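You operate a simulated robot arm through the tools that you are given. There is no shell and no other tool.

You are at the controls of a simulated two-armed robot. One attempt, no reset.

## Task
Set the boiler up for floor heating, as the table inside its flap says.
Fine: set the output knob and the boiler knob, leave HEAT off, shut the flap again.

It is judged by the outcome, as a careful person would: the job done as asked, and still so three seconds after it is handed in. It fails if anything else is knocked over, pushed out of place, dropped, spilled or broken.

## Robot
Two 7-joint arms with two-finger grippers on one trunk that stands fixed in place. Base frame: the origin is at the foot of the trunk, x ahead of it, y to its left, z up. Lengths are in mm, angles in rad, forces in N, time in s.
The left shoulder is at [50, 191, 1217], the right one opposite. Payload 2.69 kg a hand.
Tool frame (each hand has its own): the origin (TCP) lies between the finger pads and is the grasp point; the fingertips stand 20 mm ahead of it; z points along the fingers, y is the line along which they close. Largest opening 100 mm; the body of the gripper starts 63 mm behind the TCP.
Orientation is told as [roll, pitch, yaw] about the base's x, y, z axes, in that order, counted from this pose: with the fingers straight down and closing along the base's y, the tool's x points along the base's -x, its y along +y and its z along -z.

## Interface
- The arms move only by the tool servo_tool. It takes "left_deltas", "right_deltas" or both (then of equal length, played together; a hand with none holds still); each is a list of rows, each an object (a shift or turn left out is 0, a gripper value left out holds the last) with "offset": the shift along the tool's x, y, z in m, a list of three; "delta_rot": the turn, a rotation vector about the tool's x, y, z in rad, a list of three; "hand": the finger opening in m, from 0 to 0.1. In form: [{"offset": [x, y, z], "delta_rot": [ax, ay, az], "hand": hand}, ...]. A call has 1 to 20 rows; each row is the pose to reach, as a shift and turn from the pose commanded when the call began, along the tool's axes at that moment. Each row takes 0.2 s and may step no farther than 50 mm and 0.15 rad from the row before; otherwise, or with a gripper value out of range, the whole call is refused. Where a pose cannot be reached the arm comes as near as it can. A force on the tool above 40 N (or 10 N above the force at the start of the call, whichever is more), or a blocked arm, ends the call early, and 0.2 s more pass. Each finger travels about 153 mm/s and halts on what it meets, pressing with about 28 N; the grip force reading is that of the motor and also rises with nothing between the fingers. The clock runs only during rows and for 0.2 s after the last one: add rows that repeat a pose to give the fingers time. It gives the time, the measured TCP pose, the force on the tool (base axes), the opening and the grip force at its end, in the units of the frame above (readings bear some noise), with the torque about the TCP (base axes, N m) and any sound that the robot's microphone picked up.
- Cameras (640 x 400 px; columns grow to the right, rows downward): "scene" is now at [123.4, -36.7, 1435.2]; the picture's right is [-0.41, -0.91, 0.00], its down [-0.06, 0.03, -1.00] and it looks along [0.91, -0.41, -0.07] (base axes); focal length 256 px, centre (320, 200). "left" rides on the left gripper at [70, 19, -99] in its tool frame; the picture's right is [-0.26, 0.97, 0.00], its down [-0.75, -0.20, -0.63] and it looks along [-0.61, -0.16, 0.78] (tool axes); focal length 230 px, centre (320, 200). "right" rides on the right gripper at [70, -19, -99] in its tool frame; the picture's right is [0.26, 0.97, 0.00], its down [-0.75, 0.20, -0.63] and it looks along [-0.61, 0.16, 0.78] (tool axes); focal length 230 px, centre (320, 200).
- get_image(camera): a new picture of that camera. It takes no simulated time.
- move_column(by): slides the trunk up (or, below 0, down) by that many mm; the arms and the scene camera ride with it, the base frame stays. It gives what a move gives, with no picture.
- pan_tilt(pan, tilt): turns the head with the scene camera to pan (to the left, within 1.396 rad either way) and tilt (down, from -0.506 to 1.204), counted from straight ahead of the robot. It gives what a move gives.
- locate(camera, pixels): there is no depth. For up to 12 entries [column, row, z] of the newest picture of that camera ("zoom" is the newest enlarged one), the place [x, y] in the base frame at which the ray of that pixel passes the height z, good to about 2 mm. It takes no simulated time.
- enlarge(camera, box): a new picture of the part [left, top, right, bottom] of that camera's present view, enlarged. It takes no simulated time.
- sign_off(): hands the job in; it is judged then, once.

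Open the grippers and draw the arms clear of the work before you hand the job in, unless the task says otherwise.

The tools are called after "Call:" by a JSON object that holds its "fn" and its "kwargs". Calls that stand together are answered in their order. servo_tool: Moves the arms, as the interface text tells. Its arguments: {"type":"object","properties":{"left_deltas":{"type":"array","items":{"type":"object","properties":{"offset":{"type":"array","items":{"type":"number"}},"delta_rot":{"type":"array","items":{"type":"number"}},"hand":{"type":"number"}}}},"right_deltas":{"type":"array","items":{"type":"object","properties":{"offset":{"type":"array","items":{"type":"number"}},"delta_rot":{"type":"array","items":{"type":"number"}},"hand":{"type":"number"}}}}},"required":[]} The other tools are called the same way: move_column (by) slides the trunk up or down; pan_tilt (pan, tilt) turns the head that bears the scene camera; get_image (camera) takes a picture; locate (camera, pixels) gives the place at which the rays of pixels pass given heights; enlarge (camera, box) takes an enlarged picture of a part of a camera's view; sign_off () hands the job in.

At the start:

```text
t: 0.0
left_eef_pos: [308.2, -18.4, 1402.3]
left_ee_rot: [0.0, -0.001, 0.0]
left_contact_force: [1.2, -0.2, -0.4]
left_torque: [-0.02, -0.01, -0.02]
left_finger_gap: 100.3
left_grip_force: 0.0
right_eef_pos: [339.7, -404.0, 1432.8]
right_ee_rot: [-0.001, 0.0, 0.0]
right_contact_force: [-0.2, -0.2, -0.5]
right_torque: [0.01, 0.0, 0.0]
right_finger_gap: 99.8
right_grip_force: 0.3
trunk travel left (down, up): [-275.0, 48.0]
head pan, tilt: [-0.424, 0.07]
```

scene: 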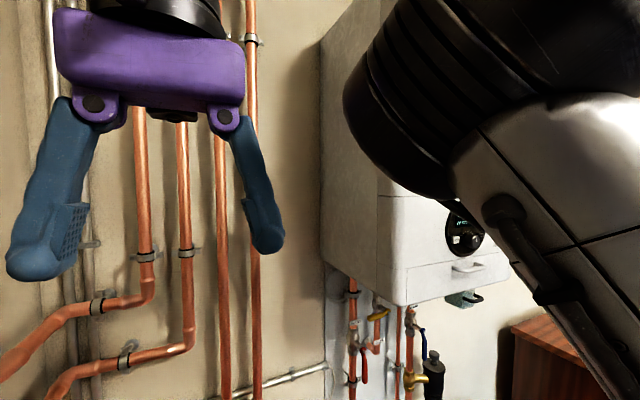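
right: 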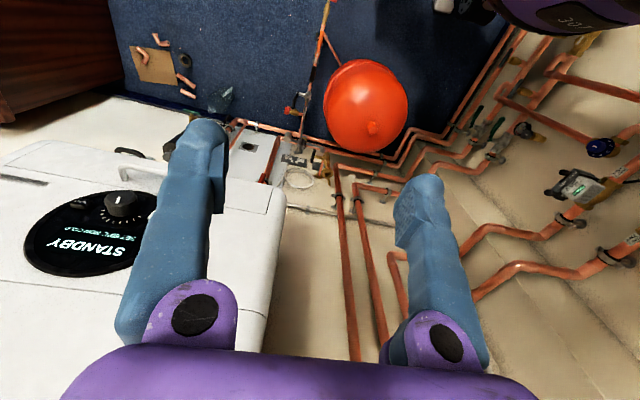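
left: 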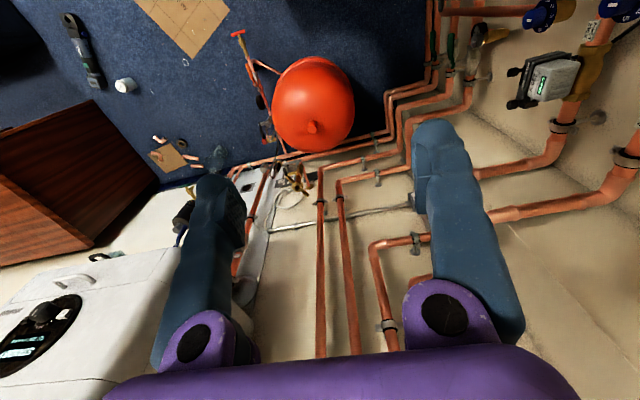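

The right arm hides part of the boiler in the scene picture (black dial at about (465,235), drawer-like flap at about (450,275)). I take enlarged views of the boiler before moving.

Call:
{"fn": "enlarge", "kwargs": {"camera": "scene", "box": [320, 160, 560, 400]}}

Call:
{"fn": "enlarge", "kwargs": {"camera": "right", "box": [0, 120, 300, 360]}}

Call:
{"fn": "enlarge", "kwargs": {"camera": "left", "box": [0, 160, 280, 400]}}

```text
1.67 times, centred on (440, 280) of scene
```

zoom: 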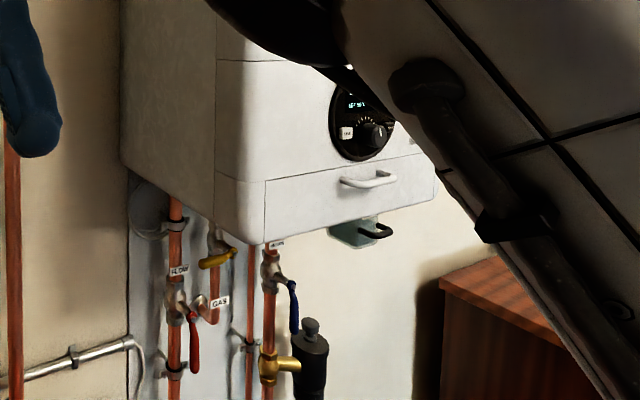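

```text
1.67 times, centred on (150, 240) of right
```

zoom: 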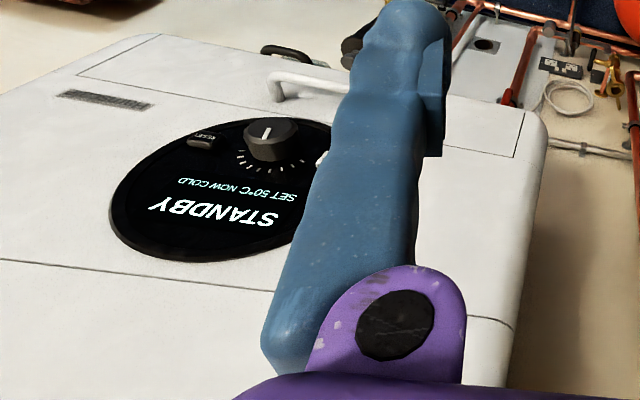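

```text
1.67 times, centred on (140, 280) of left
```

zoom: 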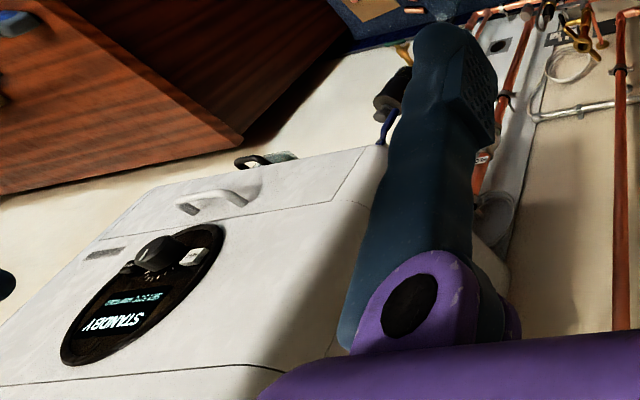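

The dial sits near (619,-705,1282) by crossing the two cameras' rays, and the boiler front faces the robot (about -x). The right arm blocks the view, so I lower the right hand and draw it back a little, in free space.

Call:
{"fn": "servo_tool", "kwargs": {"right_deltas": [{"offset": [0.01, 0, 0.04]}, {"offset": [0.02, 0, 0.08]}, {"offset": [0.03, 0, 0.12]}, {"offset": [0.04, 0, 0.16]}, {"offset": [0.05, 0, 0.2]}, {"offset": [0.06, 0, 0.24]}]}}

Call:
{"fn": "get_image", "kwargs": {"camera": "scene"}}

```text
t: 1.4
left_eef_pos: [307.5, -19.6, 1401.6]
left_ee_rot: [0.001, 0.001, 0.0]
left_contact_force: [-0.1, -0.2, 0.7]
left_torque: [-0.01, 0.03, 0.02]
left_finger_gap: 100.0
left_grip_force: 0.1
right_eef_pos: [281.3, -402.5, 1191.6]
right_ee_rot: [0.0, 0.001, 0.001]
right_contact_force: [0.7, -0.7, 0.5]
right_torque: [0.04, 0.03, 0.01]
right_finger_gap: 99.8
right_grip_force: 0.1
trunk travel left (down, up): [-275.0, 48.0]
head pan, tilt: [-0.424, 0.07]
```

```text
taken
```

scene: 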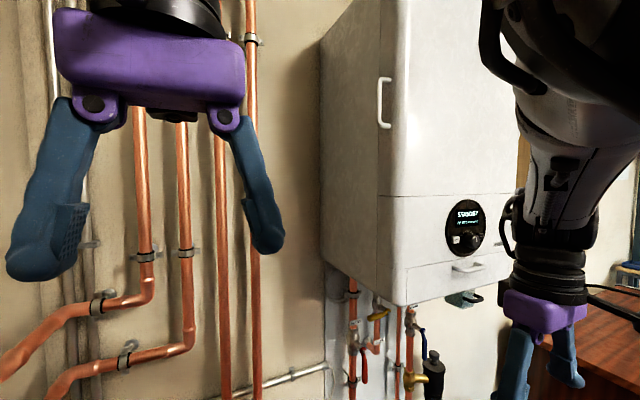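

The boiler is now clear. I enlarge its front and the panel with the handle.

Call:
{"fn": "enlarge", "kwargs": {"camera": "scene", "box": [400, 190, 528, 320]}}

Call:
{"fn": "enlarge", "kwargs": {"camera": "scene", "box": [320, 0, 540, 200]}}

Call:
{"fn": "get_image", "kwargs": {"camera": "right"}}

```text
3.08 times, centred on (464, 255) of scene
```

zoom: 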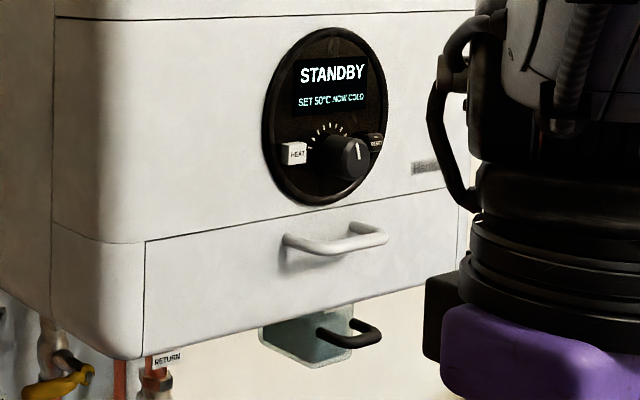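

```text
2.00 times, centred on (430, 100) of scene
```

zoom: 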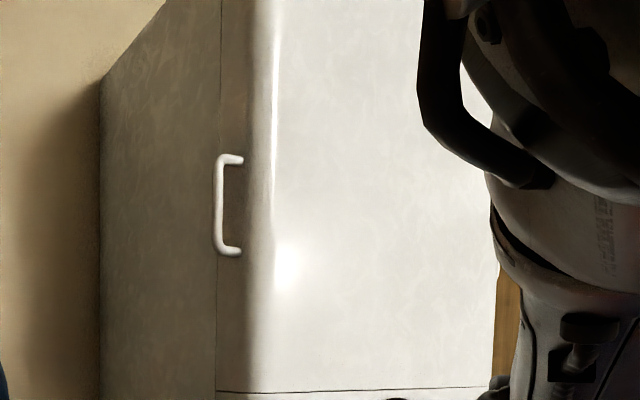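

```text
taken
```

right: 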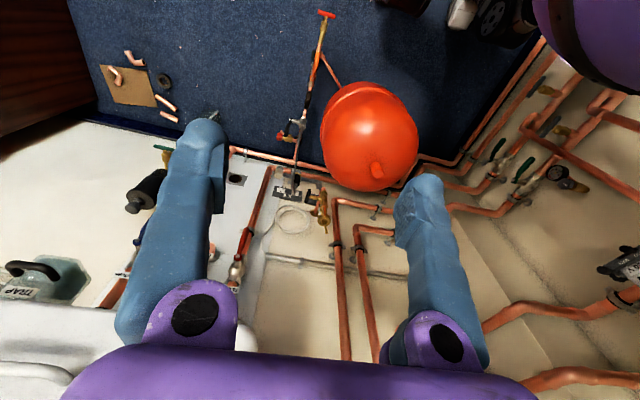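

The flap is the lower panel (scene approx (407,268)–(509,276)) with a white bar handle; below it is a TRAP with a black handle I must avoid. I turn the right gripper to point forward (+x) while moving it to about (450,-620,1280), still well off the front at x≈610.

Call:
{"fn": "servo_tool", "kwargs": {"right_deltas": [{"offset": [-0.015, -0.02, -0.008], "delta_rot": [0, -0.143, 0]}, {"offset": [-0.03, -0.04, -0.016], "delta_rot": [0, -0.286, 0]}, {"offset": [-0.045, -0.06, -0.024], "delta_rot": [0, -0.428, 0]}, {"offset": [-0.06, -0.08, -0.032], "delta_rot": [0, -0.571, 0]}, {"offset": [-0.075, -0.1, -0.04], "delta_rot": [0, -0.714, 0]}, {"offset": [-0.09, -0.12, -0.048], "delta_rot": [0, -0.857, 0]}, {"offset": [-0.105, -0.14, -0.056], "delta_rot": [0, -1.0, 0]}, {"offset": [-0.12, -0.16, -0.064], "delta_rot": [0, -1.142, 0]}, {"offset": [-0.135, -0.18, -0.072], "delta_rot": [0, -1.285, 0]}, {"offset": [-0.15, -0.2, -0.08], "delta_rot": [0, -1.428, 0]}, {"offset": [-0.165, -0.22, -0.088], "delta_rot": [0, -1.571, 0]}]}}

Call:
{"fn": "get_image", "kwargs": {"camera": "scene"}}

Call:
{"fn": "get_image", "kwargs": {"camera": "right"}}

```text
t: 3.8
left_eef_pos: [307.9, -19.6, 1402.0]
left_ee_rot: [0.001, 0.0, -0.001]
left_contact_force: [0.1, 0.0, -0.8]
left_torque: [0.03, 0.0, 0.03]
left_finger_gap: 100.0
left_grip_force: 0.0
right_eef_pos: [447.4, -624.9, 1281.0]
right_ee_rot: [2.863, -1.567, -2.862]
right_contact_force: [0.5, -0.7, -1.0]
right_torque: [0.02, 0.0, 0.03]
right_finger_gap: 99.9
right_grip_force: 0.1
trunk travel left (down, up): [-275.0, 48.0]
head pan, tilt: [-0.424, 0.07]
```

```text
taken
```

scene: 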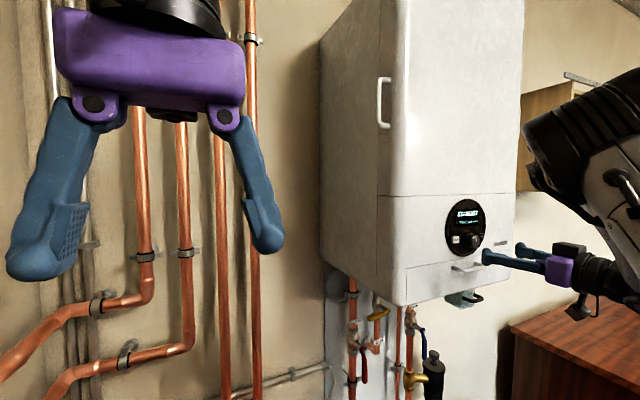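

```text
taken
```

right: 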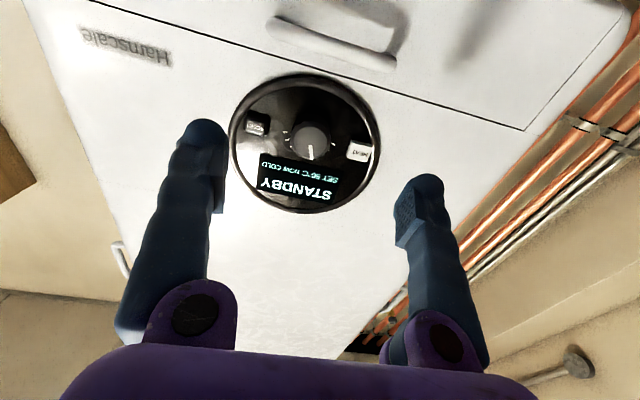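

The right camera now looks up at the front: knob near (311,145), handle near (335,45) (picture upside down). I pin down depths by locating the same features from both cameras at trial heights.

Call:
{"fn": "locate", "kwargs": {"camera": "right", "pixels": [[311, 145, 1280], [311, 145, 1300], [311, 145, 1320], [304, 143, 1300], [304, 143, 1320], [525, 130, 1220], [525, 130, 1240], [525, 130, 1260], [95, 0, 1220], [95, 0, 1240], [275, 28, 1230], [390, 65, 1230]]}}

Call:
{"fn": "enlarge", "kwargs": {"camera": "scene", "box": [390, 180, 550, 320]}}

Call:
{"fn": "enlarge", "kwargs": {"camera": "right", "box": [60, 0, 540, 220]}}

```text
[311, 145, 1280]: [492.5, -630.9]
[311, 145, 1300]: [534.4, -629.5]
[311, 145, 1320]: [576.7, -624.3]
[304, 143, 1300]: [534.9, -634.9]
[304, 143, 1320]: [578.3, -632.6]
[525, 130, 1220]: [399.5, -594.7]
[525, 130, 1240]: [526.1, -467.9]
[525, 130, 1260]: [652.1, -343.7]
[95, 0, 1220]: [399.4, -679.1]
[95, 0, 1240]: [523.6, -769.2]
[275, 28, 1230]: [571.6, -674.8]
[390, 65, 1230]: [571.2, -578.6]
```

```text
2.86 times, centred on (470, 250) of scene
```

zoom: 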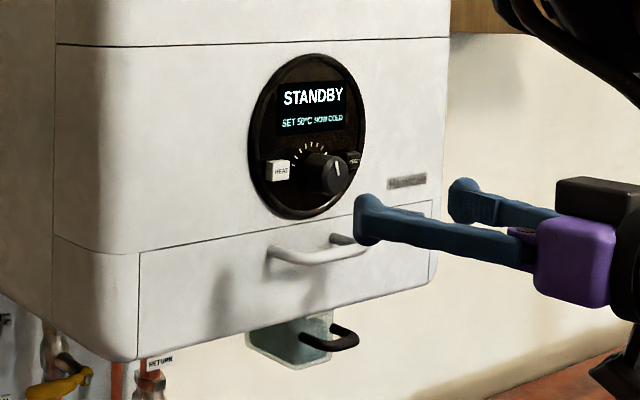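

```text
1.33 times, centred on (300, 110) of right
```

zoom: 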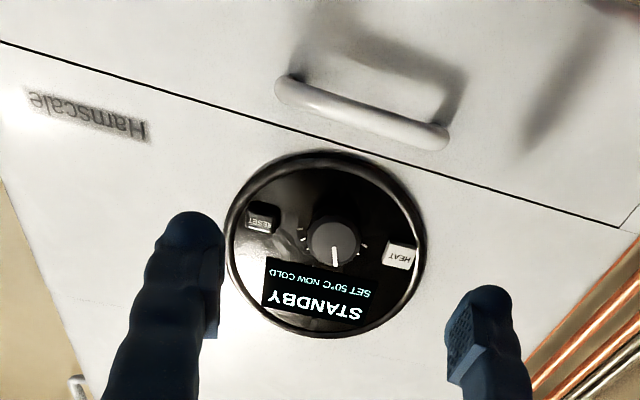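

Both enlarged views show the knob, handle and flap edges clearly. I locate the same points in the scene camera at trial heights for intersection.

Call:
{"fn": "locate", "kwargs": {"camera": "scene", "pixels": [[472.8, 242.3, 1280], [472.8, 242.3, 1300], [472.8, 242.3, 1320], [406.4, 268.2, 1220], [406.4, 268.2, 1240], [406.4, 268.2, 1260], [406.4, 305.2, 1120], [406.4, 305.2, 1140], [454.3, 271.7, 1220], [454.3, 271.7, 1240], [487.5, 265.7, 1220], [487.5, 265.7, 1240]]}}

Call:
{"fn": "locate", "kwargs": {"camera": "zoom", "pixels": [[333, 245, 1280], [333, 245, 1300], [333, 245, 1320], [618, 225, 1230], [618, 225, 1240], [618, 225, 1250], [287, 92, 1220], [287, 92, 1230], [287, 92, 1240], [440, 140, 1220], [440, 140, 1230], [440, 140, 1240]]}}

```text
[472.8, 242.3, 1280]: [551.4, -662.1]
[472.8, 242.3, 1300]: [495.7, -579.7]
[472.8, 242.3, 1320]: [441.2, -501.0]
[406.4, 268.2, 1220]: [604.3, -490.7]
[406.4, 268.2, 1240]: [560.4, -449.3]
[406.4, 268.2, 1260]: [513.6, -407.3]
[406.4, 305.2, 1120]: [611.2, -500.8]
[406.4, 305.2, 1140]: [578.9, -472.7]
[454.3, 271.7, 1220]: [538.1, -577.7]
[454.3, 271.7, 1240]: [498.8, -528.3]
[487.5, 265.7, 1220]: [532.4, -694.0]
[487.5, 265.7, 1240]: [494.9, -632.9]
```

```text
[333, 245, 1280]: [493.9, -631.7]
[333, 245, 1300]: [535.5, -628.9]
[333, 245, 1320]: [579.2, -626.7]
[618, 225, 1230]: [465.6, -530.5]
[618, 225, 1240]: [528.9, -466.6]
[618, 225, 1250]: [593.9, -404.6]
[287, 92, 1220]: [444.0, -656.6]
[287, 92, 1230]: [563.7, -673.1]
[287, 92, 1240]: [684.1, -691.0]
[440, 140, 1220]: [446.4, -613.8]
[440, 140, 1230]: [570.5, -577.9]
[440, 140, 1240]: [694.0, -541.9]
```

Intersections put the front plane at x≈552, knob face at about (530,-630,1292), HEAT at about (540,-582,1297), the flap at z≈1157–1243, and its handle bar at about (523,-623,1226). I roll the wrist a quarter turn so the fingers close vertically, lower toward the handle height and narrow the opening.

Call:
{"fn": "servo_tool", "kwargs": {"right_deltas": [{"offset": [0.005, 0, 0], "delta_rot": [0, 0, 0.143], "hand": 0.09}, {"offset": [0.01, 0, 0], "delta_rot": [0, 0, 0.286], "hand": 0.08}, {"offset": [0.015, 0, 0], "delta_rot": [0, 0, 0.428], "hand": 0.07}, {"offset": [0.02, 0, 0], "delta_rot": [0, 0, 0.571], "hand": 0.06}, {"offset": [0.025, 0, 0], "delta_rot": [0, 0, 0.714], "hand": 0.05}, {"offset": [0.03, 0, 0], "delta_rot": [0, 0, 0.857], "hand": 0.05}, {"offset": [0.035, 0, 0], "delta_rot": [0, 0, 1.0], "hand": 0.05}, {"offset": [0.04, 0, 0], "delta_rot": [0, 0, 1.142], "hand": 0.05}, {"offset": [0.045, 0, 0], "delta_rot": [0, 0, 1.285], "hand": 0.05}, {"offset": [0.05, 0, 0], "delta_rot": [0, 0, 1.428], "hand": 0.05}, {"offset": [0.054, 0, 0], "delta_rot": [0, 0, 1.571], "hand": 0.05}]}}

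Call:
{"fn": "get_image", "kwargs": {"camera": "scene"}}

Call:
{"fn": "get_image", "kwargs": {"camera": "right"}}

```text
t: 6.2
left_eef_pos: [306.8, -20.3, 1400.9]
left_ee_rot: [0.001, 0.001, -0.001]
left_contact_force: [0.3, 0.7, 0.1]
left_torque: [-0.01, -0.02, 0.03]
left_finger_gap: 100.0
left_grip_force: 0.1
right_eef_pos: [446.4, -622.8, 1227.2]
right_ee_rot: [1.572, 0.005, -1.571]
right_contact_force: [0.0, -0.1, 0.8]
right_torque: [-0.05, -0.01, -0.04]
right_finger_gap: 50.2
right_grip_force: 0.0
trunk travel left (down, up): [-275.0, 48.0]
head pan, tilt: [-0.424, 0.07]
```

```text
taken
```

scene: 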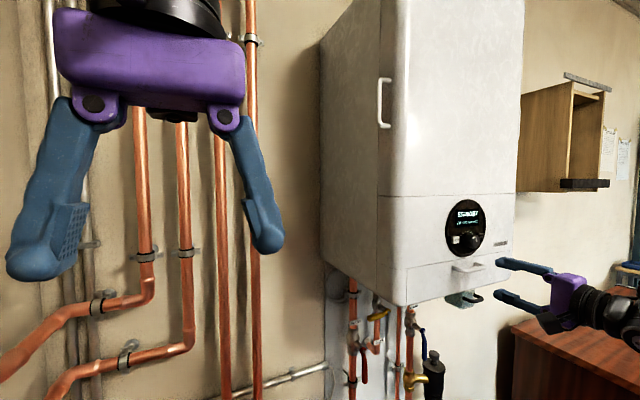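

```text
taken
```

right: 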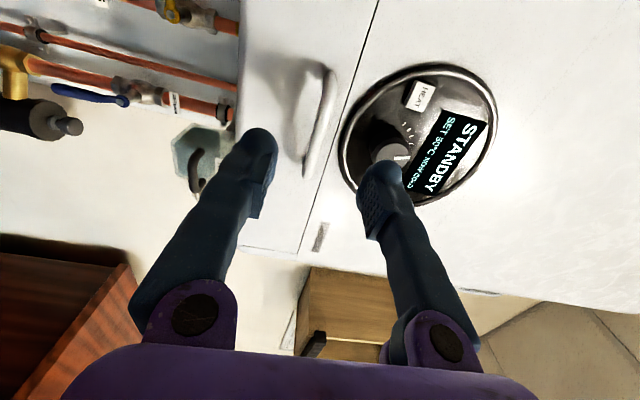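

The handle bar lies between the fingers in the right picture (bar at (318,125), about z 1224). I advance slowly with the fingers open 40 mm, stopping with the TCP at x≈517.

Call:
{"fn": "servo_tool", "kwargs": {"right_deltas": [{"offset": [0, -0.003, 0.015], "hand": 0.04}, {"offset": [0, -0.003, 0.03], "hand": 0.04}, {"offset": [0, -0.003, 0.045], "hand": 0.04}, {"offset": [0, -0.003, 0.055], "hand": 0.04}, {"offset": [0, -0.003, 0.065], "hand": 0.04}, {"offset": [0, -0.003, 0.071], "hand": 0.04}]}}

Call:
{"fn": "get_image", "kwargs": {"camera": "right"}}

Call:
{"fn": "enlarge", "kwargs": {"camera": "scene", "box": [390, 180, 550, 320]}}

```text
t: 7.6
left_eef_pos: [308.4, -19.1, 1402.4]
left_ee_rot: [-0.001, 0.0, 0.001]
left_contact_force: [0.6, 0.4, 0.3]
left_torque: [0.03, 0.0, 0.02]
left_finger_gap: 100.0
left_grip_force: 0.0
right_eef_pos: [517.3, -623.0, 1223.4]
right_ee_rot: [1.572, 0.0, -1.572]
right_contact_force: [-0.4, -0.5, 0.5]
right_torque: [-0.03, 0.0, 0.01]
right_finger_gap: 39.9
right_grip_force: 0.1
trunk travel left (down, up): [-275.0, 48.0]
head pan, tilt: [-0.424, 0.07]
```

```text
taken
```

right: 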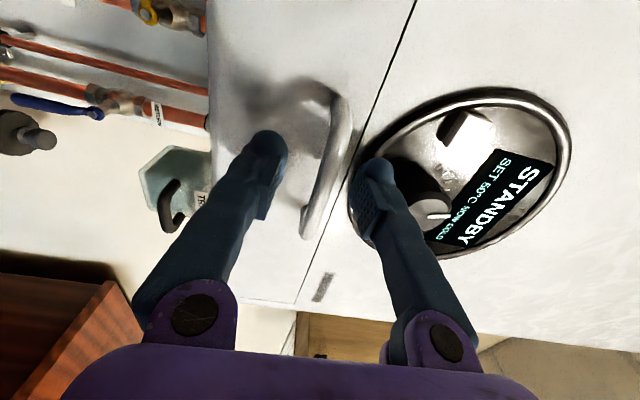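

```text
2.86 times, centred on (470, 250) of scene
```

zoom: 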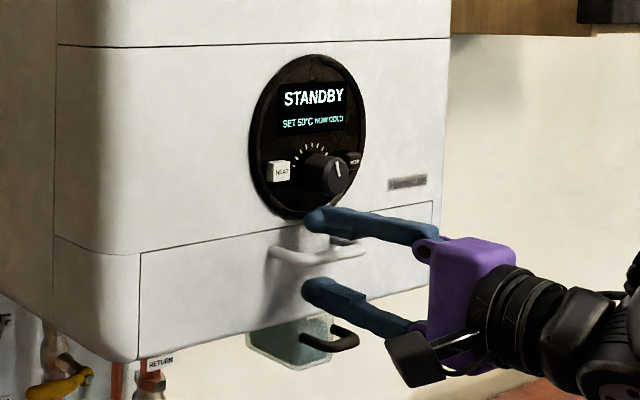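

The bar lies between the fingertips in both pictures. I close the fingers gently on it with the arm holding still.

Call:
{"fn": "servo_tool", "kwargs": {"right_deltas": [{"offset": [0, 0, 0], "hand": 0.025}, {"offset": [0, 0, 0], "hand": 0.015}, {"offset": [0, 0, 0], "hand": 0.008}, {"offset": [0, 0, 0], "hand": 0.0}, {"offset": [0, 0, 0], "hand": 0.0}]}}

Call:
{"fn": "get_image", "kwargs": {"camera": "right"}}

Call:
{"fn": "enlarge", "kwargs": {"camera": "scene", "box": [390, 180, 550, 320]}}

```text
t: 8.8
left_eef_pos: [307.7, -18.9, 1402.8]
left_ee_rot: [0.0, 0.002, -0.001]
left_contact_force: [-0.3, 0.0, -0.3]
left_torque: [0.01, 0.03, 0.0]
left_finger_gap: 100.1
left_grip_force: 0.0
right_eef_pos: [515.7, -623.4, 1224.9]
right_ee_rot: [1.57, -0.001, -1.571]
right_contact_force: [0.7, -1.1, 1.6]
right_torque: [0.02, -0.05, -0.04]
right_finger_gap: 6.0
right_grip_force: 31.8
trunk travel left (down, up): [-275.0, 48.0]
head pan, tilt: [-0.424, 0.07]
```

```text
taken
```

right: 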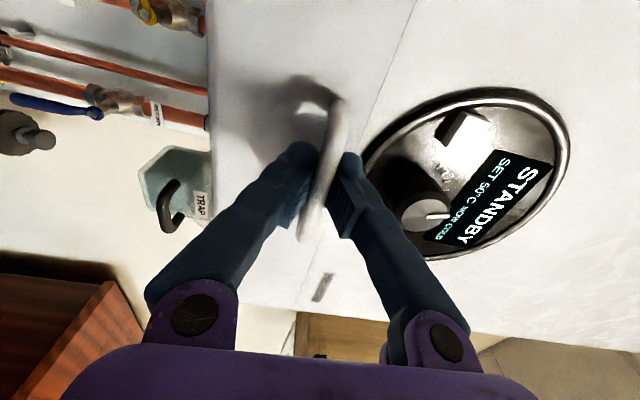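

```text
2.86 times, centred on (470, 250) of scene
```

zoom: 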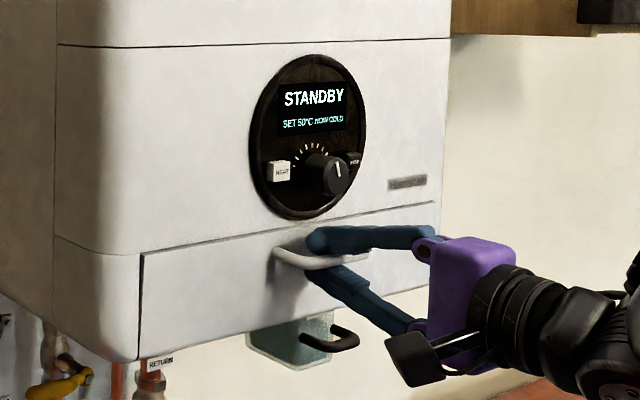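

The fingers hold the bar (gap 6 mm, grip 31.8 N). I pull out a little along the arc expected for a bottom hinge and look at how the flap moves.

Call:
{"fn": "servo_tool", "kwargs": {"right_deltas": [{"offset": [0, -0.0015, -0.004], "hand": 0.0}, {"offset": [0, -0.004, -0.008], "hand": 0.0}, {"offset": [0, -0.006, -0.0115], "hand": 0.0}, {"offset": [0, -0.006, -0.0115], "hand": 0.0}]}}

Call:
{"fn": "get_image", "kwargs": {"camera": "right"}}

Call:
{"fn": "enlarge", "kwargs": {"camera": "scene", "box": [390, 180, 550, 320]}}

```text
t: 9.8
left_eef_pos: [308.0, -18.2, 1401.9]
left_ee_rot: [0.002, 0.0, 0.001]
left_contact_force: [-0.4, -0.4, -0.1]
left_torque: [-0.02, 0.01, -0.03]
left_finger_gap: 100.3
left_grip_force: 0.0
right_eef_pos: [507.0, -623.4, 1218.1]
right_ee_rot: [1.571, -0.001, -1.569]
right_contact_force: [2.6, 5.0, -4.8]
right_torque: [0.13, -0.03, -0.04]
right_finger_gap: 6.0
right_grip_force: 31.7
trunk travel left (down, up): [-275.0, 48.0]
head pan, tilt: [-0.424, 0.07]
```

```text
taken
```

right: 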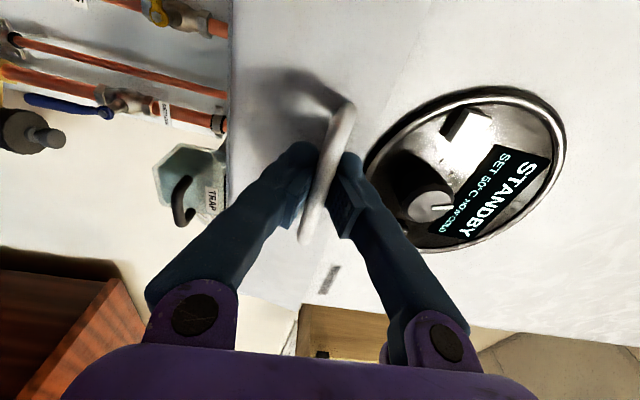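

```text
2.86 times, centred on (470, 250) of scene
```

zoom: 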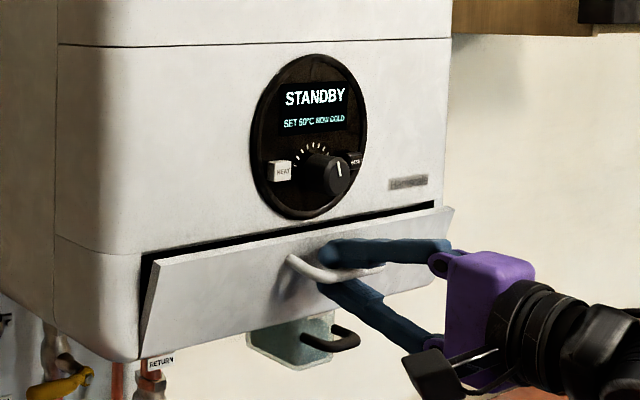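

The flap folds out at the top, hinged at the bottom (forces small, ~7 N). I continue along the arc to roughly 60°.

Call:
{"fn": "servo_tool", "kwargs": {"right_deltas": [{"offset": [0, -0.0037, -0.0052], "hand": 0.0}, {"offset": [0, -0.0077, -0.0101], "hand": 0.0}, {"offset": [0, -0.0122, -0.0146], "hand": 0.0}, {"offset": [0, -0.0171, -0.0187], "hand": 0.0}, {"offset": [0, -0.0224, -0.0223], "hand": 0.0}, {"offset": [0, -0.028, -0.0255], "hand": 0.0}, {"offset": [0, -0.0337, -0.0284], "hand": 0.0}, {"offset": [0, -0.0397, -0.0307], "hand": 0.0}, {"offset": [0, -0.0459, -0.0323], "hand": 0.0}, {"offset": [0, -0.0522, -0.0334], "hand": 0.0}]}}

Call:
{"fn": "get_image", "kwargs": {"camera": "right"}}

Call:
{"fn": "enlarge", "kwargs": {"camera": "scene", "box": [390, 180, 550, 320]}}

```text
t: 11.4
left_eef_pos: [313.3, -22.5, 1400.4]
left_ee_rot: [0.004, 0.007, 0.001]
left_contact_force: [0.2, 0.5, -0.2]
left_torque: [0.0, -0.02, 0.01]
left_finger_gap: 99.9
left_grip_force: 0.0
right_eef_pos: [482.3, -623.9, 1183.1]
right_ee_rot: [1.569, 0.003, -1.566]
right_contact_force: [30.2, -0.7, -10.0]
right_torque: [0.3, -0.06, 0.02]
right_finger_gap: 6.0
right_grip_force: 31.1
trunk travel left (down, up): [-275.0, 48.0]
head pan, tilt: [-0.424, 0.07]
stopped in row 8 (right hand): the force on the tool passed its limit at 41 N (the readings are from after the stop); the commanded pose is now the measured one
```

```text
taken
```

right: 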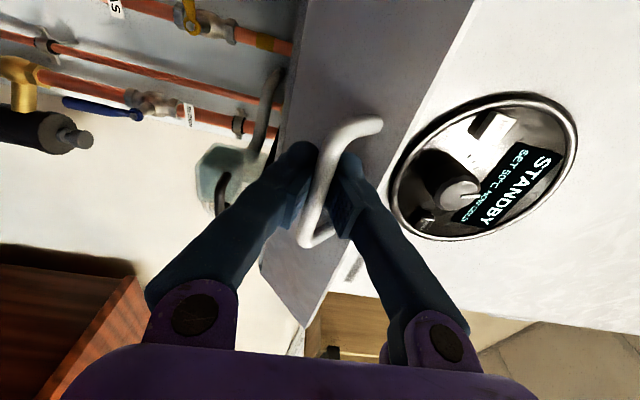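

```text
2.86 times, centred on (470, 250) of scene
```

zoom: 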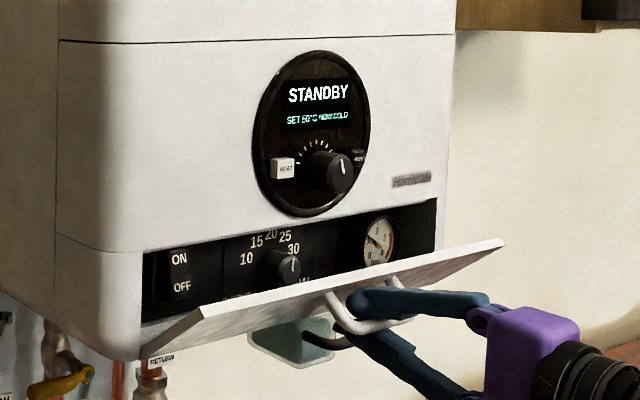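

Opening the flap reveals an ON/OFF switch, a knob with scale 10–30 and a gauge; the pull stopped at 41 N since my arc ran too far out. I ease back slightly and go mostly straight down.

Call:
{"fn": "servo_tool", "kwargs": {"right_deltas": [{"offset": [0, -0.004, 0.003], "hand": 0.0}, {"offset": [0, -0.009, 0.003], "hand": 0.0}, {"offset": [0, -0.014, 0.0025], "hand": 0.0}, {"offset": [0, -0.019, 0.0025], "hand": 0.0}, {"offset": [0, -0.024, 0.003], "hand": 0.0}]}}

Call:
{"fn": "enlarge", "kwargs": {"camera": "scene", "box": [390, 180, 550, 320]}}

```text
t: 12.6
left_eef_pos: [308.0, -19.4, 1401.8]
left_ee_rot: [0.0, 0.001, 0.001]
left_contact_force: [0.1, 0.7, 0.6]
left_torque: [-0.02, 0.0, 0.01]
left_finger_gap: 100.0
left_grip_force: 0.0
right_eef_pos: [480.6, -623.9, 1162.2]
right_ee_rot: [1.573, 0.002, -1.569]
right_contact_force: [-3.9, -3.9, 0.2]
right_torque: [0.4, 0.0, 0.32]
right_finger_gap: 6.2
right_grip_force: 30.8
trunk travel left (down, up): [-275.0, 48.0]
head pan, tilt: [-0.424, 0.07]
```

```text
2.86 times, centred on (470, 250) of scene
```

zoom: 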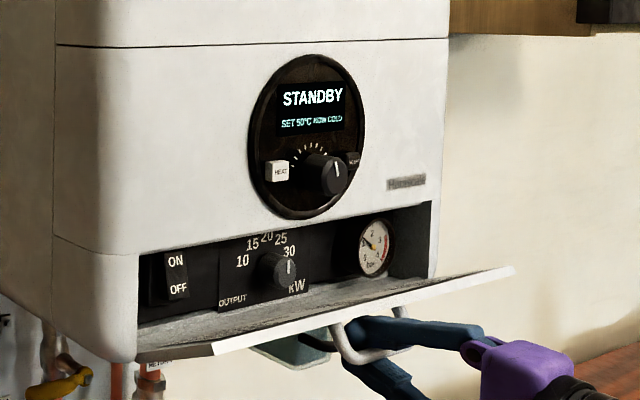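

Forces are near zero and the flap is over halfway. I continue along the refitted arc (centre about (560,1159), radius 80) toward fully open.

Call:
{"fn": "servo_tool", "kwargs": {"right_deltas": [{"offset": [0, -0.006, 0.0], "hand": 0.0}, {"offset": [0, -0.012, 0.0004], "hand": 0.0}, {"offset": [0, -0.0175, 0.0011], "hand": 0.0}, {"offset": [0, -0.0225, 0.0024], "hand": 0.0}, {"offset": [0, -0.027, 0.0038], "hand": 0.0}, {"offset": [0, -0.031, 0.0047], "hand": 0.0}]}}

Call:
{"fn": "enlarge", "kwargs": {"camera": "scene", "box": [390, 180, 550, 320]}}

Call:
{"fn": "get_image", "kwargs": {"camera": "right"}}

```text
t: 14.0
left_eef_pos: [308.6, -18.9, 1402.8]
left_ee_rot: [0.0, 0.002, 0.0]
left_contact_force: [0.8, 0.4, -0.1]
left_torque: [0.04, -0.04, -0.01]
left_finger_gap: 99.7
left_grip_force: 0.1
right_eef_pos: [488.0, -622.9, 1131.0]
right_ee_rot: [1.574, 0.0, -1.567]
right_contact_force: [9.1, -5.6, 3.6]
right_torque: [0.32, -0.07, 0.36]
right_finger_gap: 5.9
right_grip_force: 30.0
trunk travel left (down, up): [-275.0, 48.0]
head pan, tilt: [-0.424, 0.07]
```

```text
2.86 times, centred on (470, 250) of scene
```

zoom: 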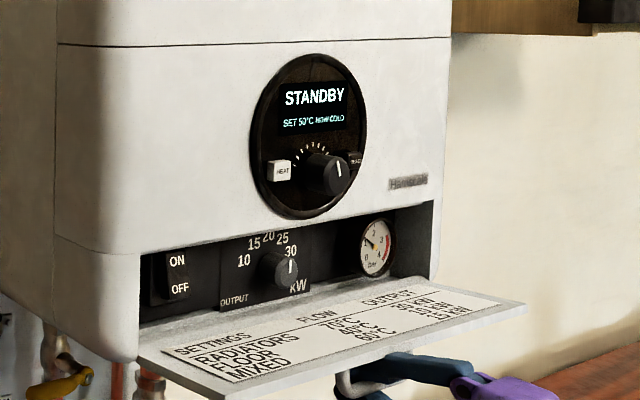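

```text
taken
```

right: 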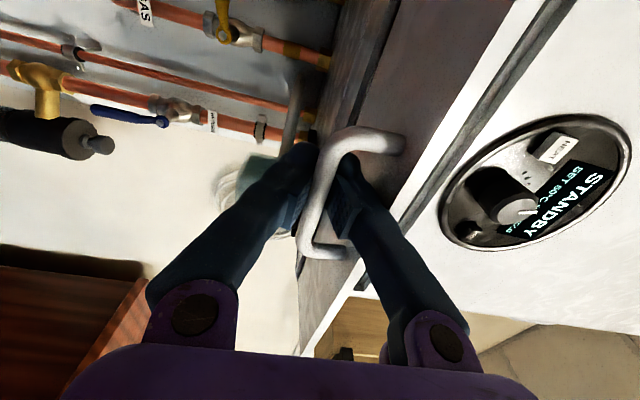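

The table inside the flap is coming into view: rows RADIATORS, FLOOR, MIXED with FLOW and OUTPUT columns. I enlarge it.

Call:
{"fn": "enlarge", "kwargs": {"camera": "scene", "box": [424, 278, 504, 318]}}

Call:
{"fn": "enlarge", "kwargs": {"camera": "scene", "box": [430, 250, 510, 300]}}

```text
8.00 times, centred on (464, 298) of scene
```

zoom: 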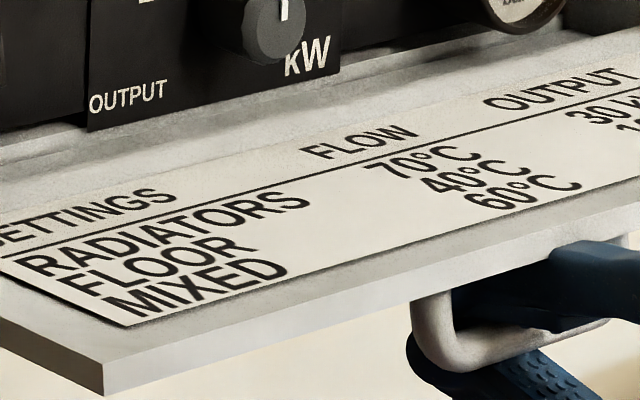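

```text
8.00 times, centred on (470, 275) of scene
```

zoom: 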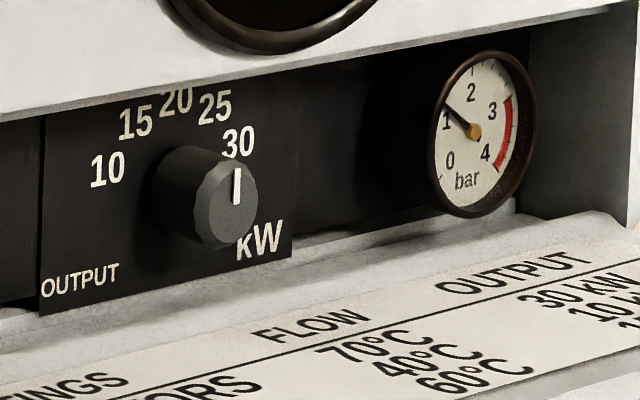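

The FLOOR row shows 40°C and what seems like 10 kW; I enlarge the output column to be sure.

Call:
{"fn": "enlarge", "kwargs": {"camera": "scene", "box": [470, 270, 534, 310]}}

Call:
{"fn": "enlarge", "kwargs": {"camera": "scene", "box": [446, 222, 494, 256]}}

```text
10.00 times, centred on (502, 290) of scene
```

zoom: 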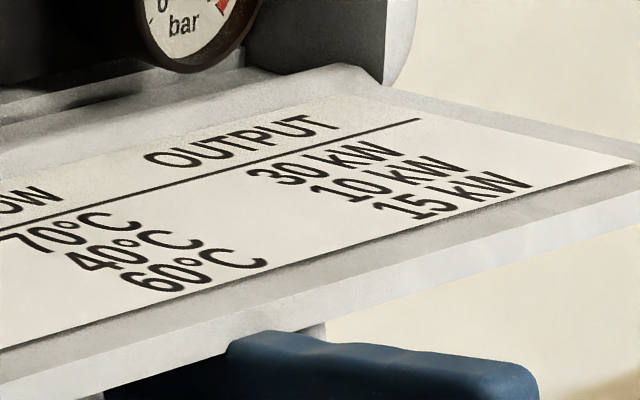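

```text
11.76 times, centred on (470, 239) of scene
```

zoom: 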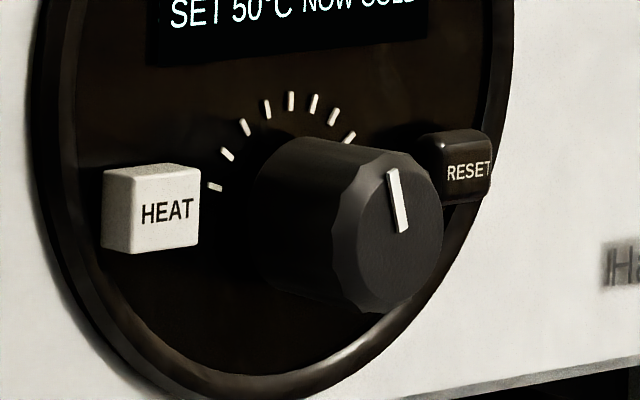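

FLOOR reads 40°C and 10 kW. The flap is at about 84°; I press it a bit further down along the arc to find its stop, then loosen the fingers slightly.

Call:
{"fn": "servo_tool", "kwargs": {"right_deltas": [{"offset": [0, -0.003, 0.0015], "hand": 0.0}, {"offset": [0, -0.006, 0.003], "hand": 0.0}, {"offset": [0, -0.009, 0.005], "hand": 0.0}]}}

Call:
{"fn": "enlarge", "kwargs": {"camera": "scene", "box": [390, 200, 550, 340]}}

```text
t: 14.8
left_eef_pos: [307.3, -19.5, 1402.0]
left_ee_rot: [0.0, -0.001, -0.001]
left_contact_force: [0.2, 0.6, -0.6]
left_torque: [-0.01, -0.04, 0.0]
left_finger_gap: 100.1
left_grip_force: 0.1
right_eef_pos: [492.1, -622.2, 1122.7]
right_ee_rot: [1.573, -0.001, -1.567]
right_contact_force: [5.3, -4.2, 2.4]
right_torque: [0.26, -0.02, 0.12]
right_finger_gap: 5.9
right_grip_force: 29.9
trunk travel left (down, up): [-275.0, 48.0]
head pan, tilt: [-0.424, 0.07]
```

```text
2.86 times, centred on (470, 270) of scene
```

zoom: 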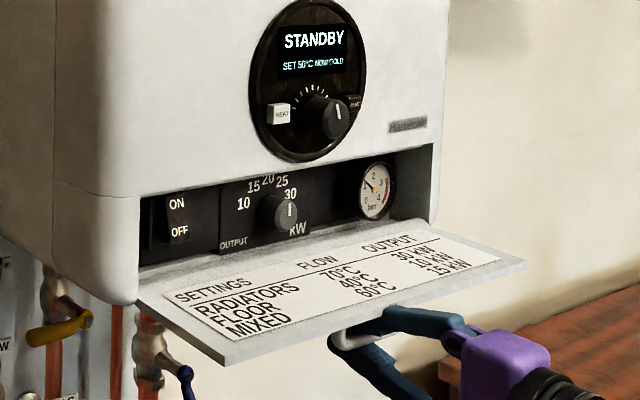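

The flap is now about level with little force. I loosen the fingers a little to see whether it stays.

Call:
{"fn": "servo_tool", "kwargs": {"right_deltas": [{"offset": [0, 0, 0], "hand": 0.01}, {"offset": [0, 0, 0], "hand": 0.014}, {"offset": [0, 0, 0], "hand": 0.018}, {"offset": [0, 0, 0], "hand": 0.018}]}}

Call:
{"fn": "get_image", "kwargs": {"camera": "right"}}

Call:
{"fn": "enlarge", "kwargs": {"camera": "scene", "box": [390, 200, 550, 340]}}

```text
t: 15.8
left_eef_pos: [307.5, -18.2, 1402.5]
left_ee_rot: [-0.001, 0.001, 0.0]
left_contact_force: [-0.3, 0.1, 0.4]
left_torque: [0.01, -0.01, -0.04]
left_finger_gap: 99.9
left_grip_force: 0.0
right_eef_pos: [492.1, -622.6, 1123.0]
right_ee_rot: [1.571, 0.0, -1.568]
right_contact_force: [-0.4, -0.8, -1.1]
right_torque: [0.0, -0.04, 0.02]
right_finger_gap: 17.3
right_grip_force: 0.0
trunk travel left (down, up): [-275.0, 48.0]
head pan, tilt: [-0.424, 0.07]
```

```text
taken
```

right: 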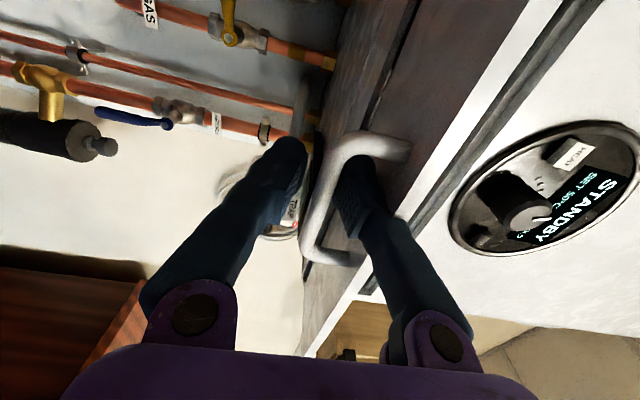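

```text
2.86 times, centred on (470, 270) of scene
```

zoom: 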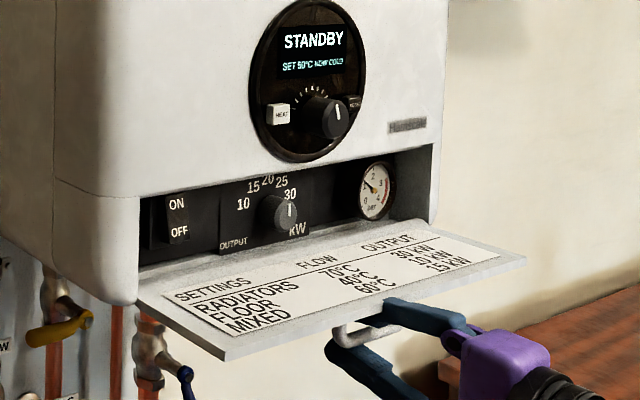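

The flap stays put with fingers loose. I withdraw straight back (-x) clear of the handle.

Call:
{"fn": "servo_tool", "kwargs": {"right_deltas": [{"offset": [0, 0, -0.01]}, {"offset": [0, 0, -0.02]}, {"offset": [0, 0, -0.035]}, {"offset": [0, 0, -0.055]}, {"offset": [0, 0, -0.08]}, {"offset": [0, 0, -0.11]}]}}

Call:
{"fn": "enlarge", "kwargs": {"camera": "scene", "box": [390, 200, 550, 340]}}

Call:
{"fn": "get_image", "kwargs": {"camera": "right"}}

```text
t: 17.2
left_eef_pos: [307.1, -20.0, 1402.2]
left_ee_rot: [-0.001, 0.0, -0.001]
left_contact_force: [0.5, -0.1, 0.0]
left_torque: [-0.03, 0.0, -0.02]
left_finger_gap: 100.1
left_grip_force: 0.1
right_eef_pos: [381.2, -623.7, 1125.9]
right_ee_rot: [1.575, 0.0, -1.568]
right_contact_force: [0.7, 0.3, 0.4]
right_torque: [0.0, 0.02, -0.01]
right_finger_gap: 17.9
right_grip_force: 0.0
trunk travel left (down, up): [-275.0, 48.0]
head pan, tilt: [-0.424, 0.07]
```

```text
2.86 times, centred on (470, 270) of scene
```

zoom: 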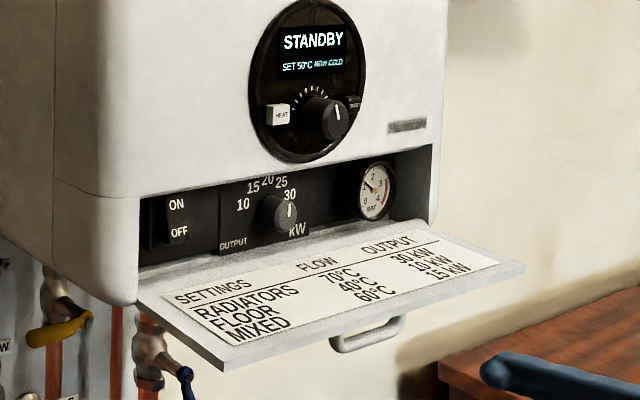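

```text
taken
```

right: 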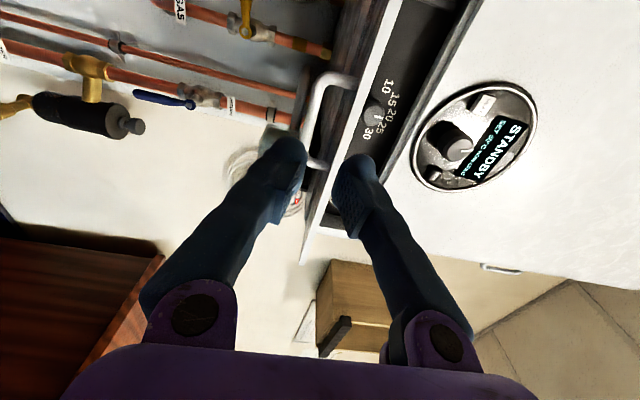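

The output knob face triangulates to about (568,-633,1195), recessed a little behind the front; the flap stays level. I'll approach with the camera side of the gripper up, so I raise the hand and roll the wrist a further quarter turn at a safe standoff.

Call:
{"fn": "servo_tool", "kwargs": {"right_deltas": [{"offset": [-0.001, 0.015, 0], "delta_rot": [0, 0, 0.143], "hand": 0.03}, {"offset": [-0.002, 0.03, 0], "delta_rot": [0, 0, 0.286], "hand": 0.04}, {"offset": [-0.003, 0.04, 0], "delta_rot": [0, 0, 0.428], "hand": 0.05}, {"offset": [-0.004, 0.05, 0], "delta_rot": [0, 0, 0.571], "hand": 0.06}, {"offset": [-0.005, 0.06, 0], "delta_rot": [0, 0, 0.714], "hand": 0.06}, {"offset": [-0.006, 0.07, 0], "delta_rot": [0, 0, 0.857], "hand": 0.06}, {"offset": [-0.007, 0.07, 0], "delta_rot": [0, 0, 1.0], "hand": 0.06}, {"offset": [-0.008, 0.07, 0], "delta_rot": [0, 0, 1.142], "hand": 0.06}, {"offset": [-0.008, 0.07, 0], "delta_rot": [0, 0, 1.285], "hand": 0.06}, {"offset": [-0.008, 0.07, 0], "delta_rot": [0, 0, 1.428], "hand": 0.06}, {"offset": [-0.008, 0.07, 0], "delta_rot": [0, 0, 1.571], "hand": 0.06}]}}

Call:
{"fn": "get_image", "kwargs": {"camera": "right"}}

Call:
{"fn": "get_image", "kwargs": {"camera": "scene"}}

```text
t: 19.6
left_eef_pos: [308.1, -18.7, 1401.6]
left_ee_rot: [0.0, 0.0, 0.001]
left_contact_force: [0.4, 0.5, -0.4]
left_torque: [0.0, 0.0, 0.0]
left_finger_gap: 99.9
left_grip_force: 0.1
right_eef_pos: [422.4, -526.3, 1099.0]
right_ee_rot: [2.181, 1.552, -0.977]
right_contact_force: [0.3, 0.1, 0.8]
right_torque: [0.05, 0.01, 0.0]
right_finger_gap: 60.0
right_grip_force: 0.1
right hand out of reach, approached as far as the arm can: row 7, 8, 9, 10, 11
trunk travel left (down, up): [-275.0, 48.0]
head pan, tilt: [-0.424, 0.07]
```

```text
taken
```

right: 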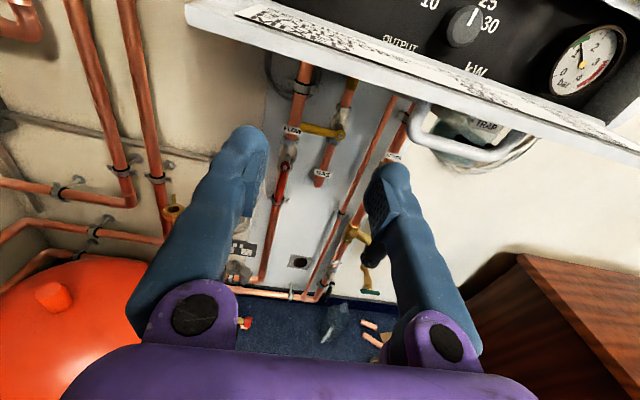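

```text
taken
```

scene: 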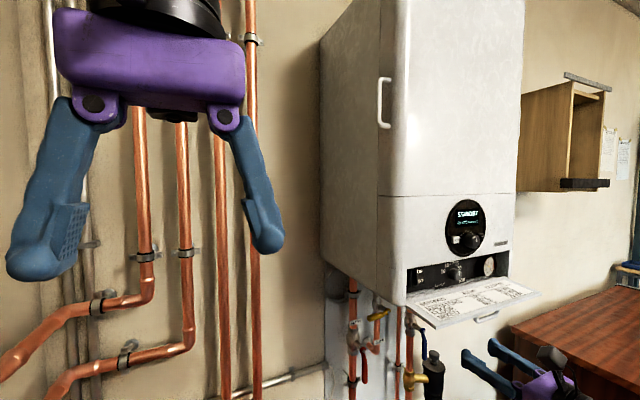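

The quarter roll was past the wrist limit, so the hand drifted to (422,-526,1099), clear of everything. This view does show the output knob upright near (465,25) and part of the scale; I enlarge it.

Call:
{"fn": "enlarge", "kwargs": {"camera": "right", "box": [380, 0, 640, 130]}}

Call:
{"fn": "enlarge", "kwargs": {"camera": "scene", "box": [436, 252, 484, 292]}}

```text
2.46 times, centred on (510, 65) of right
```

zoom: 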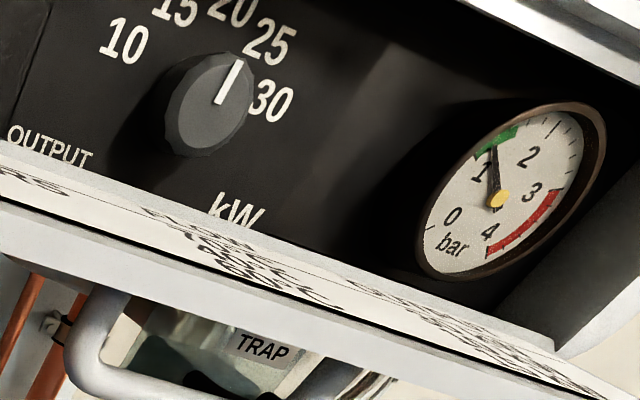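

```text
10.00 times, centred on (460, 272) of scene
```

zoom: 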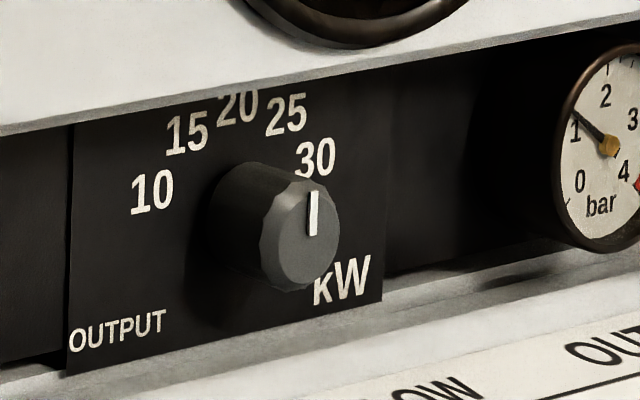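

The knob pointer sits between the centre and 25–30 side and must go to 10 (counter-clockwise). I first undo the last roll to bring the wrist back within its range.

Call:
{"fn": "servo_tool", "kwargs": {"right_deltas": [{"delta_rot": [0, 0, -0.143]}, {"delta_rot": [0, 0, -0.286]}, {"delta_rot": [0, 0, -0.428]}, {"delta_rot": [0, 0, -0.571]}, {"delta_rot": [0, 0, -0.714]}, {"delta_rot": [0, 0, -0.857]}, {"delta_rot": [0, 0, -1.0]}, {"delta_rot": [0, 0, -1.142]}, {"delta_rot": [0, 0, -1.285]}, {"delta_rot": [0, 0, -1.428]}, {"delta_rot": [0, 0, -1.571]}]}}

```text
t: 22.0
left_eef_pos: [308.0, -18.9, 1401.4]
left_ee_rot: [0.0, 0.001, 0.001]
left_contact_force: [0.0, -0.7, 0.5]
left_torque: [0.0, 0.03, 0.04]
left_finger_gap: 99.9
left_grip_force: 0.0
right_eef_pos: [422.1, -526.7, 1095.8]
right_ee_rot: [1.573, -0.004, -1.569]
right_contact_force: [-0.9, -0.9, -0.2]
right_torque: [-0.01, -0.01, 0.01]
right_finger_gap: 60.1
right_grip_force: 0.1
trunk travel left (down, up): [-275.0, 48.0]
head pan, tilt: [-0.424, 0.07]
```

The hand is back at a reachable pose. I now roll a further quarter turn (fingers closing sideways), draw back and rise in front of the boiler, keeping clear of the flap edge at x≈468.

Call:
{"fn": "servo_tool", "kwargs": {"right_deltas": [{"offset": [0, 0, -0.02], "delta_rot": [0, 0, -0.143]}, {"offset": [-0.01, 0.01, -0.04], "delta_rot": [0, 0, -0.286]}, {"offset": [-0.02, 0.025, -0.04], "delta_rot": [0, 0, -0.428]}, {"offset": [-0.03, 0.04, -0.04], "delta_rot": [0, 0, -0.571]}, {"offset": [-0.04, 0.06, -0.04], "delta_rot": [0, 0, -0.714]}, {"offset": [-0.05, 0.08, -0.04], "delta_rot": [0, 0, -0.857]}, {"offset": [-0.06, 0.1, -0.04], "delta_rot": [0, 0, -1.0]}, {"offset": [-0.07, 0.12, -0.04], "delta_rot": [0, 0, -1.142]}, {"offset": [-0.08, 0.135, -0.04], "delta_rot": [0, 0, -1.285]}, {"offset": [-0.09, 0.15, -0.04], "delta_rot": [0, 0, -1.428]}, {"offset": [-0.106, 0.16, -0.04], "delta_rot": [0, 0, -1.571]}]}}

Call:
{"fn": "get_image", "kwargs": {"camera": "right"}}

```text
t: 24.4
left_eef_pos: [307.7, -19.4, 1402.5]
left_ee_rot: [-0.001, 0.0, -0.001]
left_contact_force: [0.0, 0.1, 0.5]
left_torque: [0.03, -0.03, -0.02]
left_finger_gap: 100.0
left_grip_force: 0.1
right_eef_pos: [381.7, -633.1, 1255.2]
right_ee_rot: [-2.545, -1.567, 2.545]
right_contact_force: [-0.2, 0.0, 0.9]
right_torque: [0.02, -0.01, 0.01]
right_finger_gap: 59.9
right_grip_force: 0.0
trunk travel left (down, up): [-275.0, 48.0]
head pan, tilt: [-0.424, 0.07]
```

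```text
taken
```

right: 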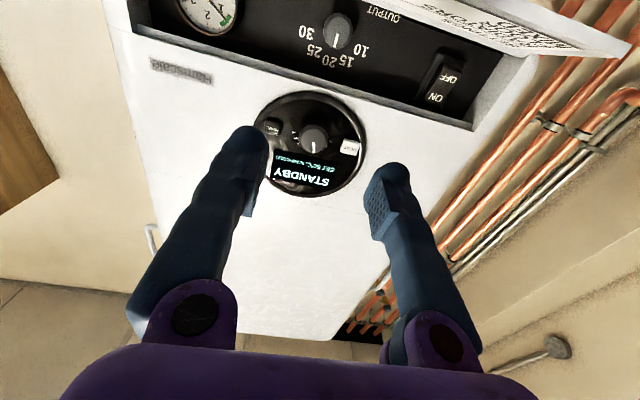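

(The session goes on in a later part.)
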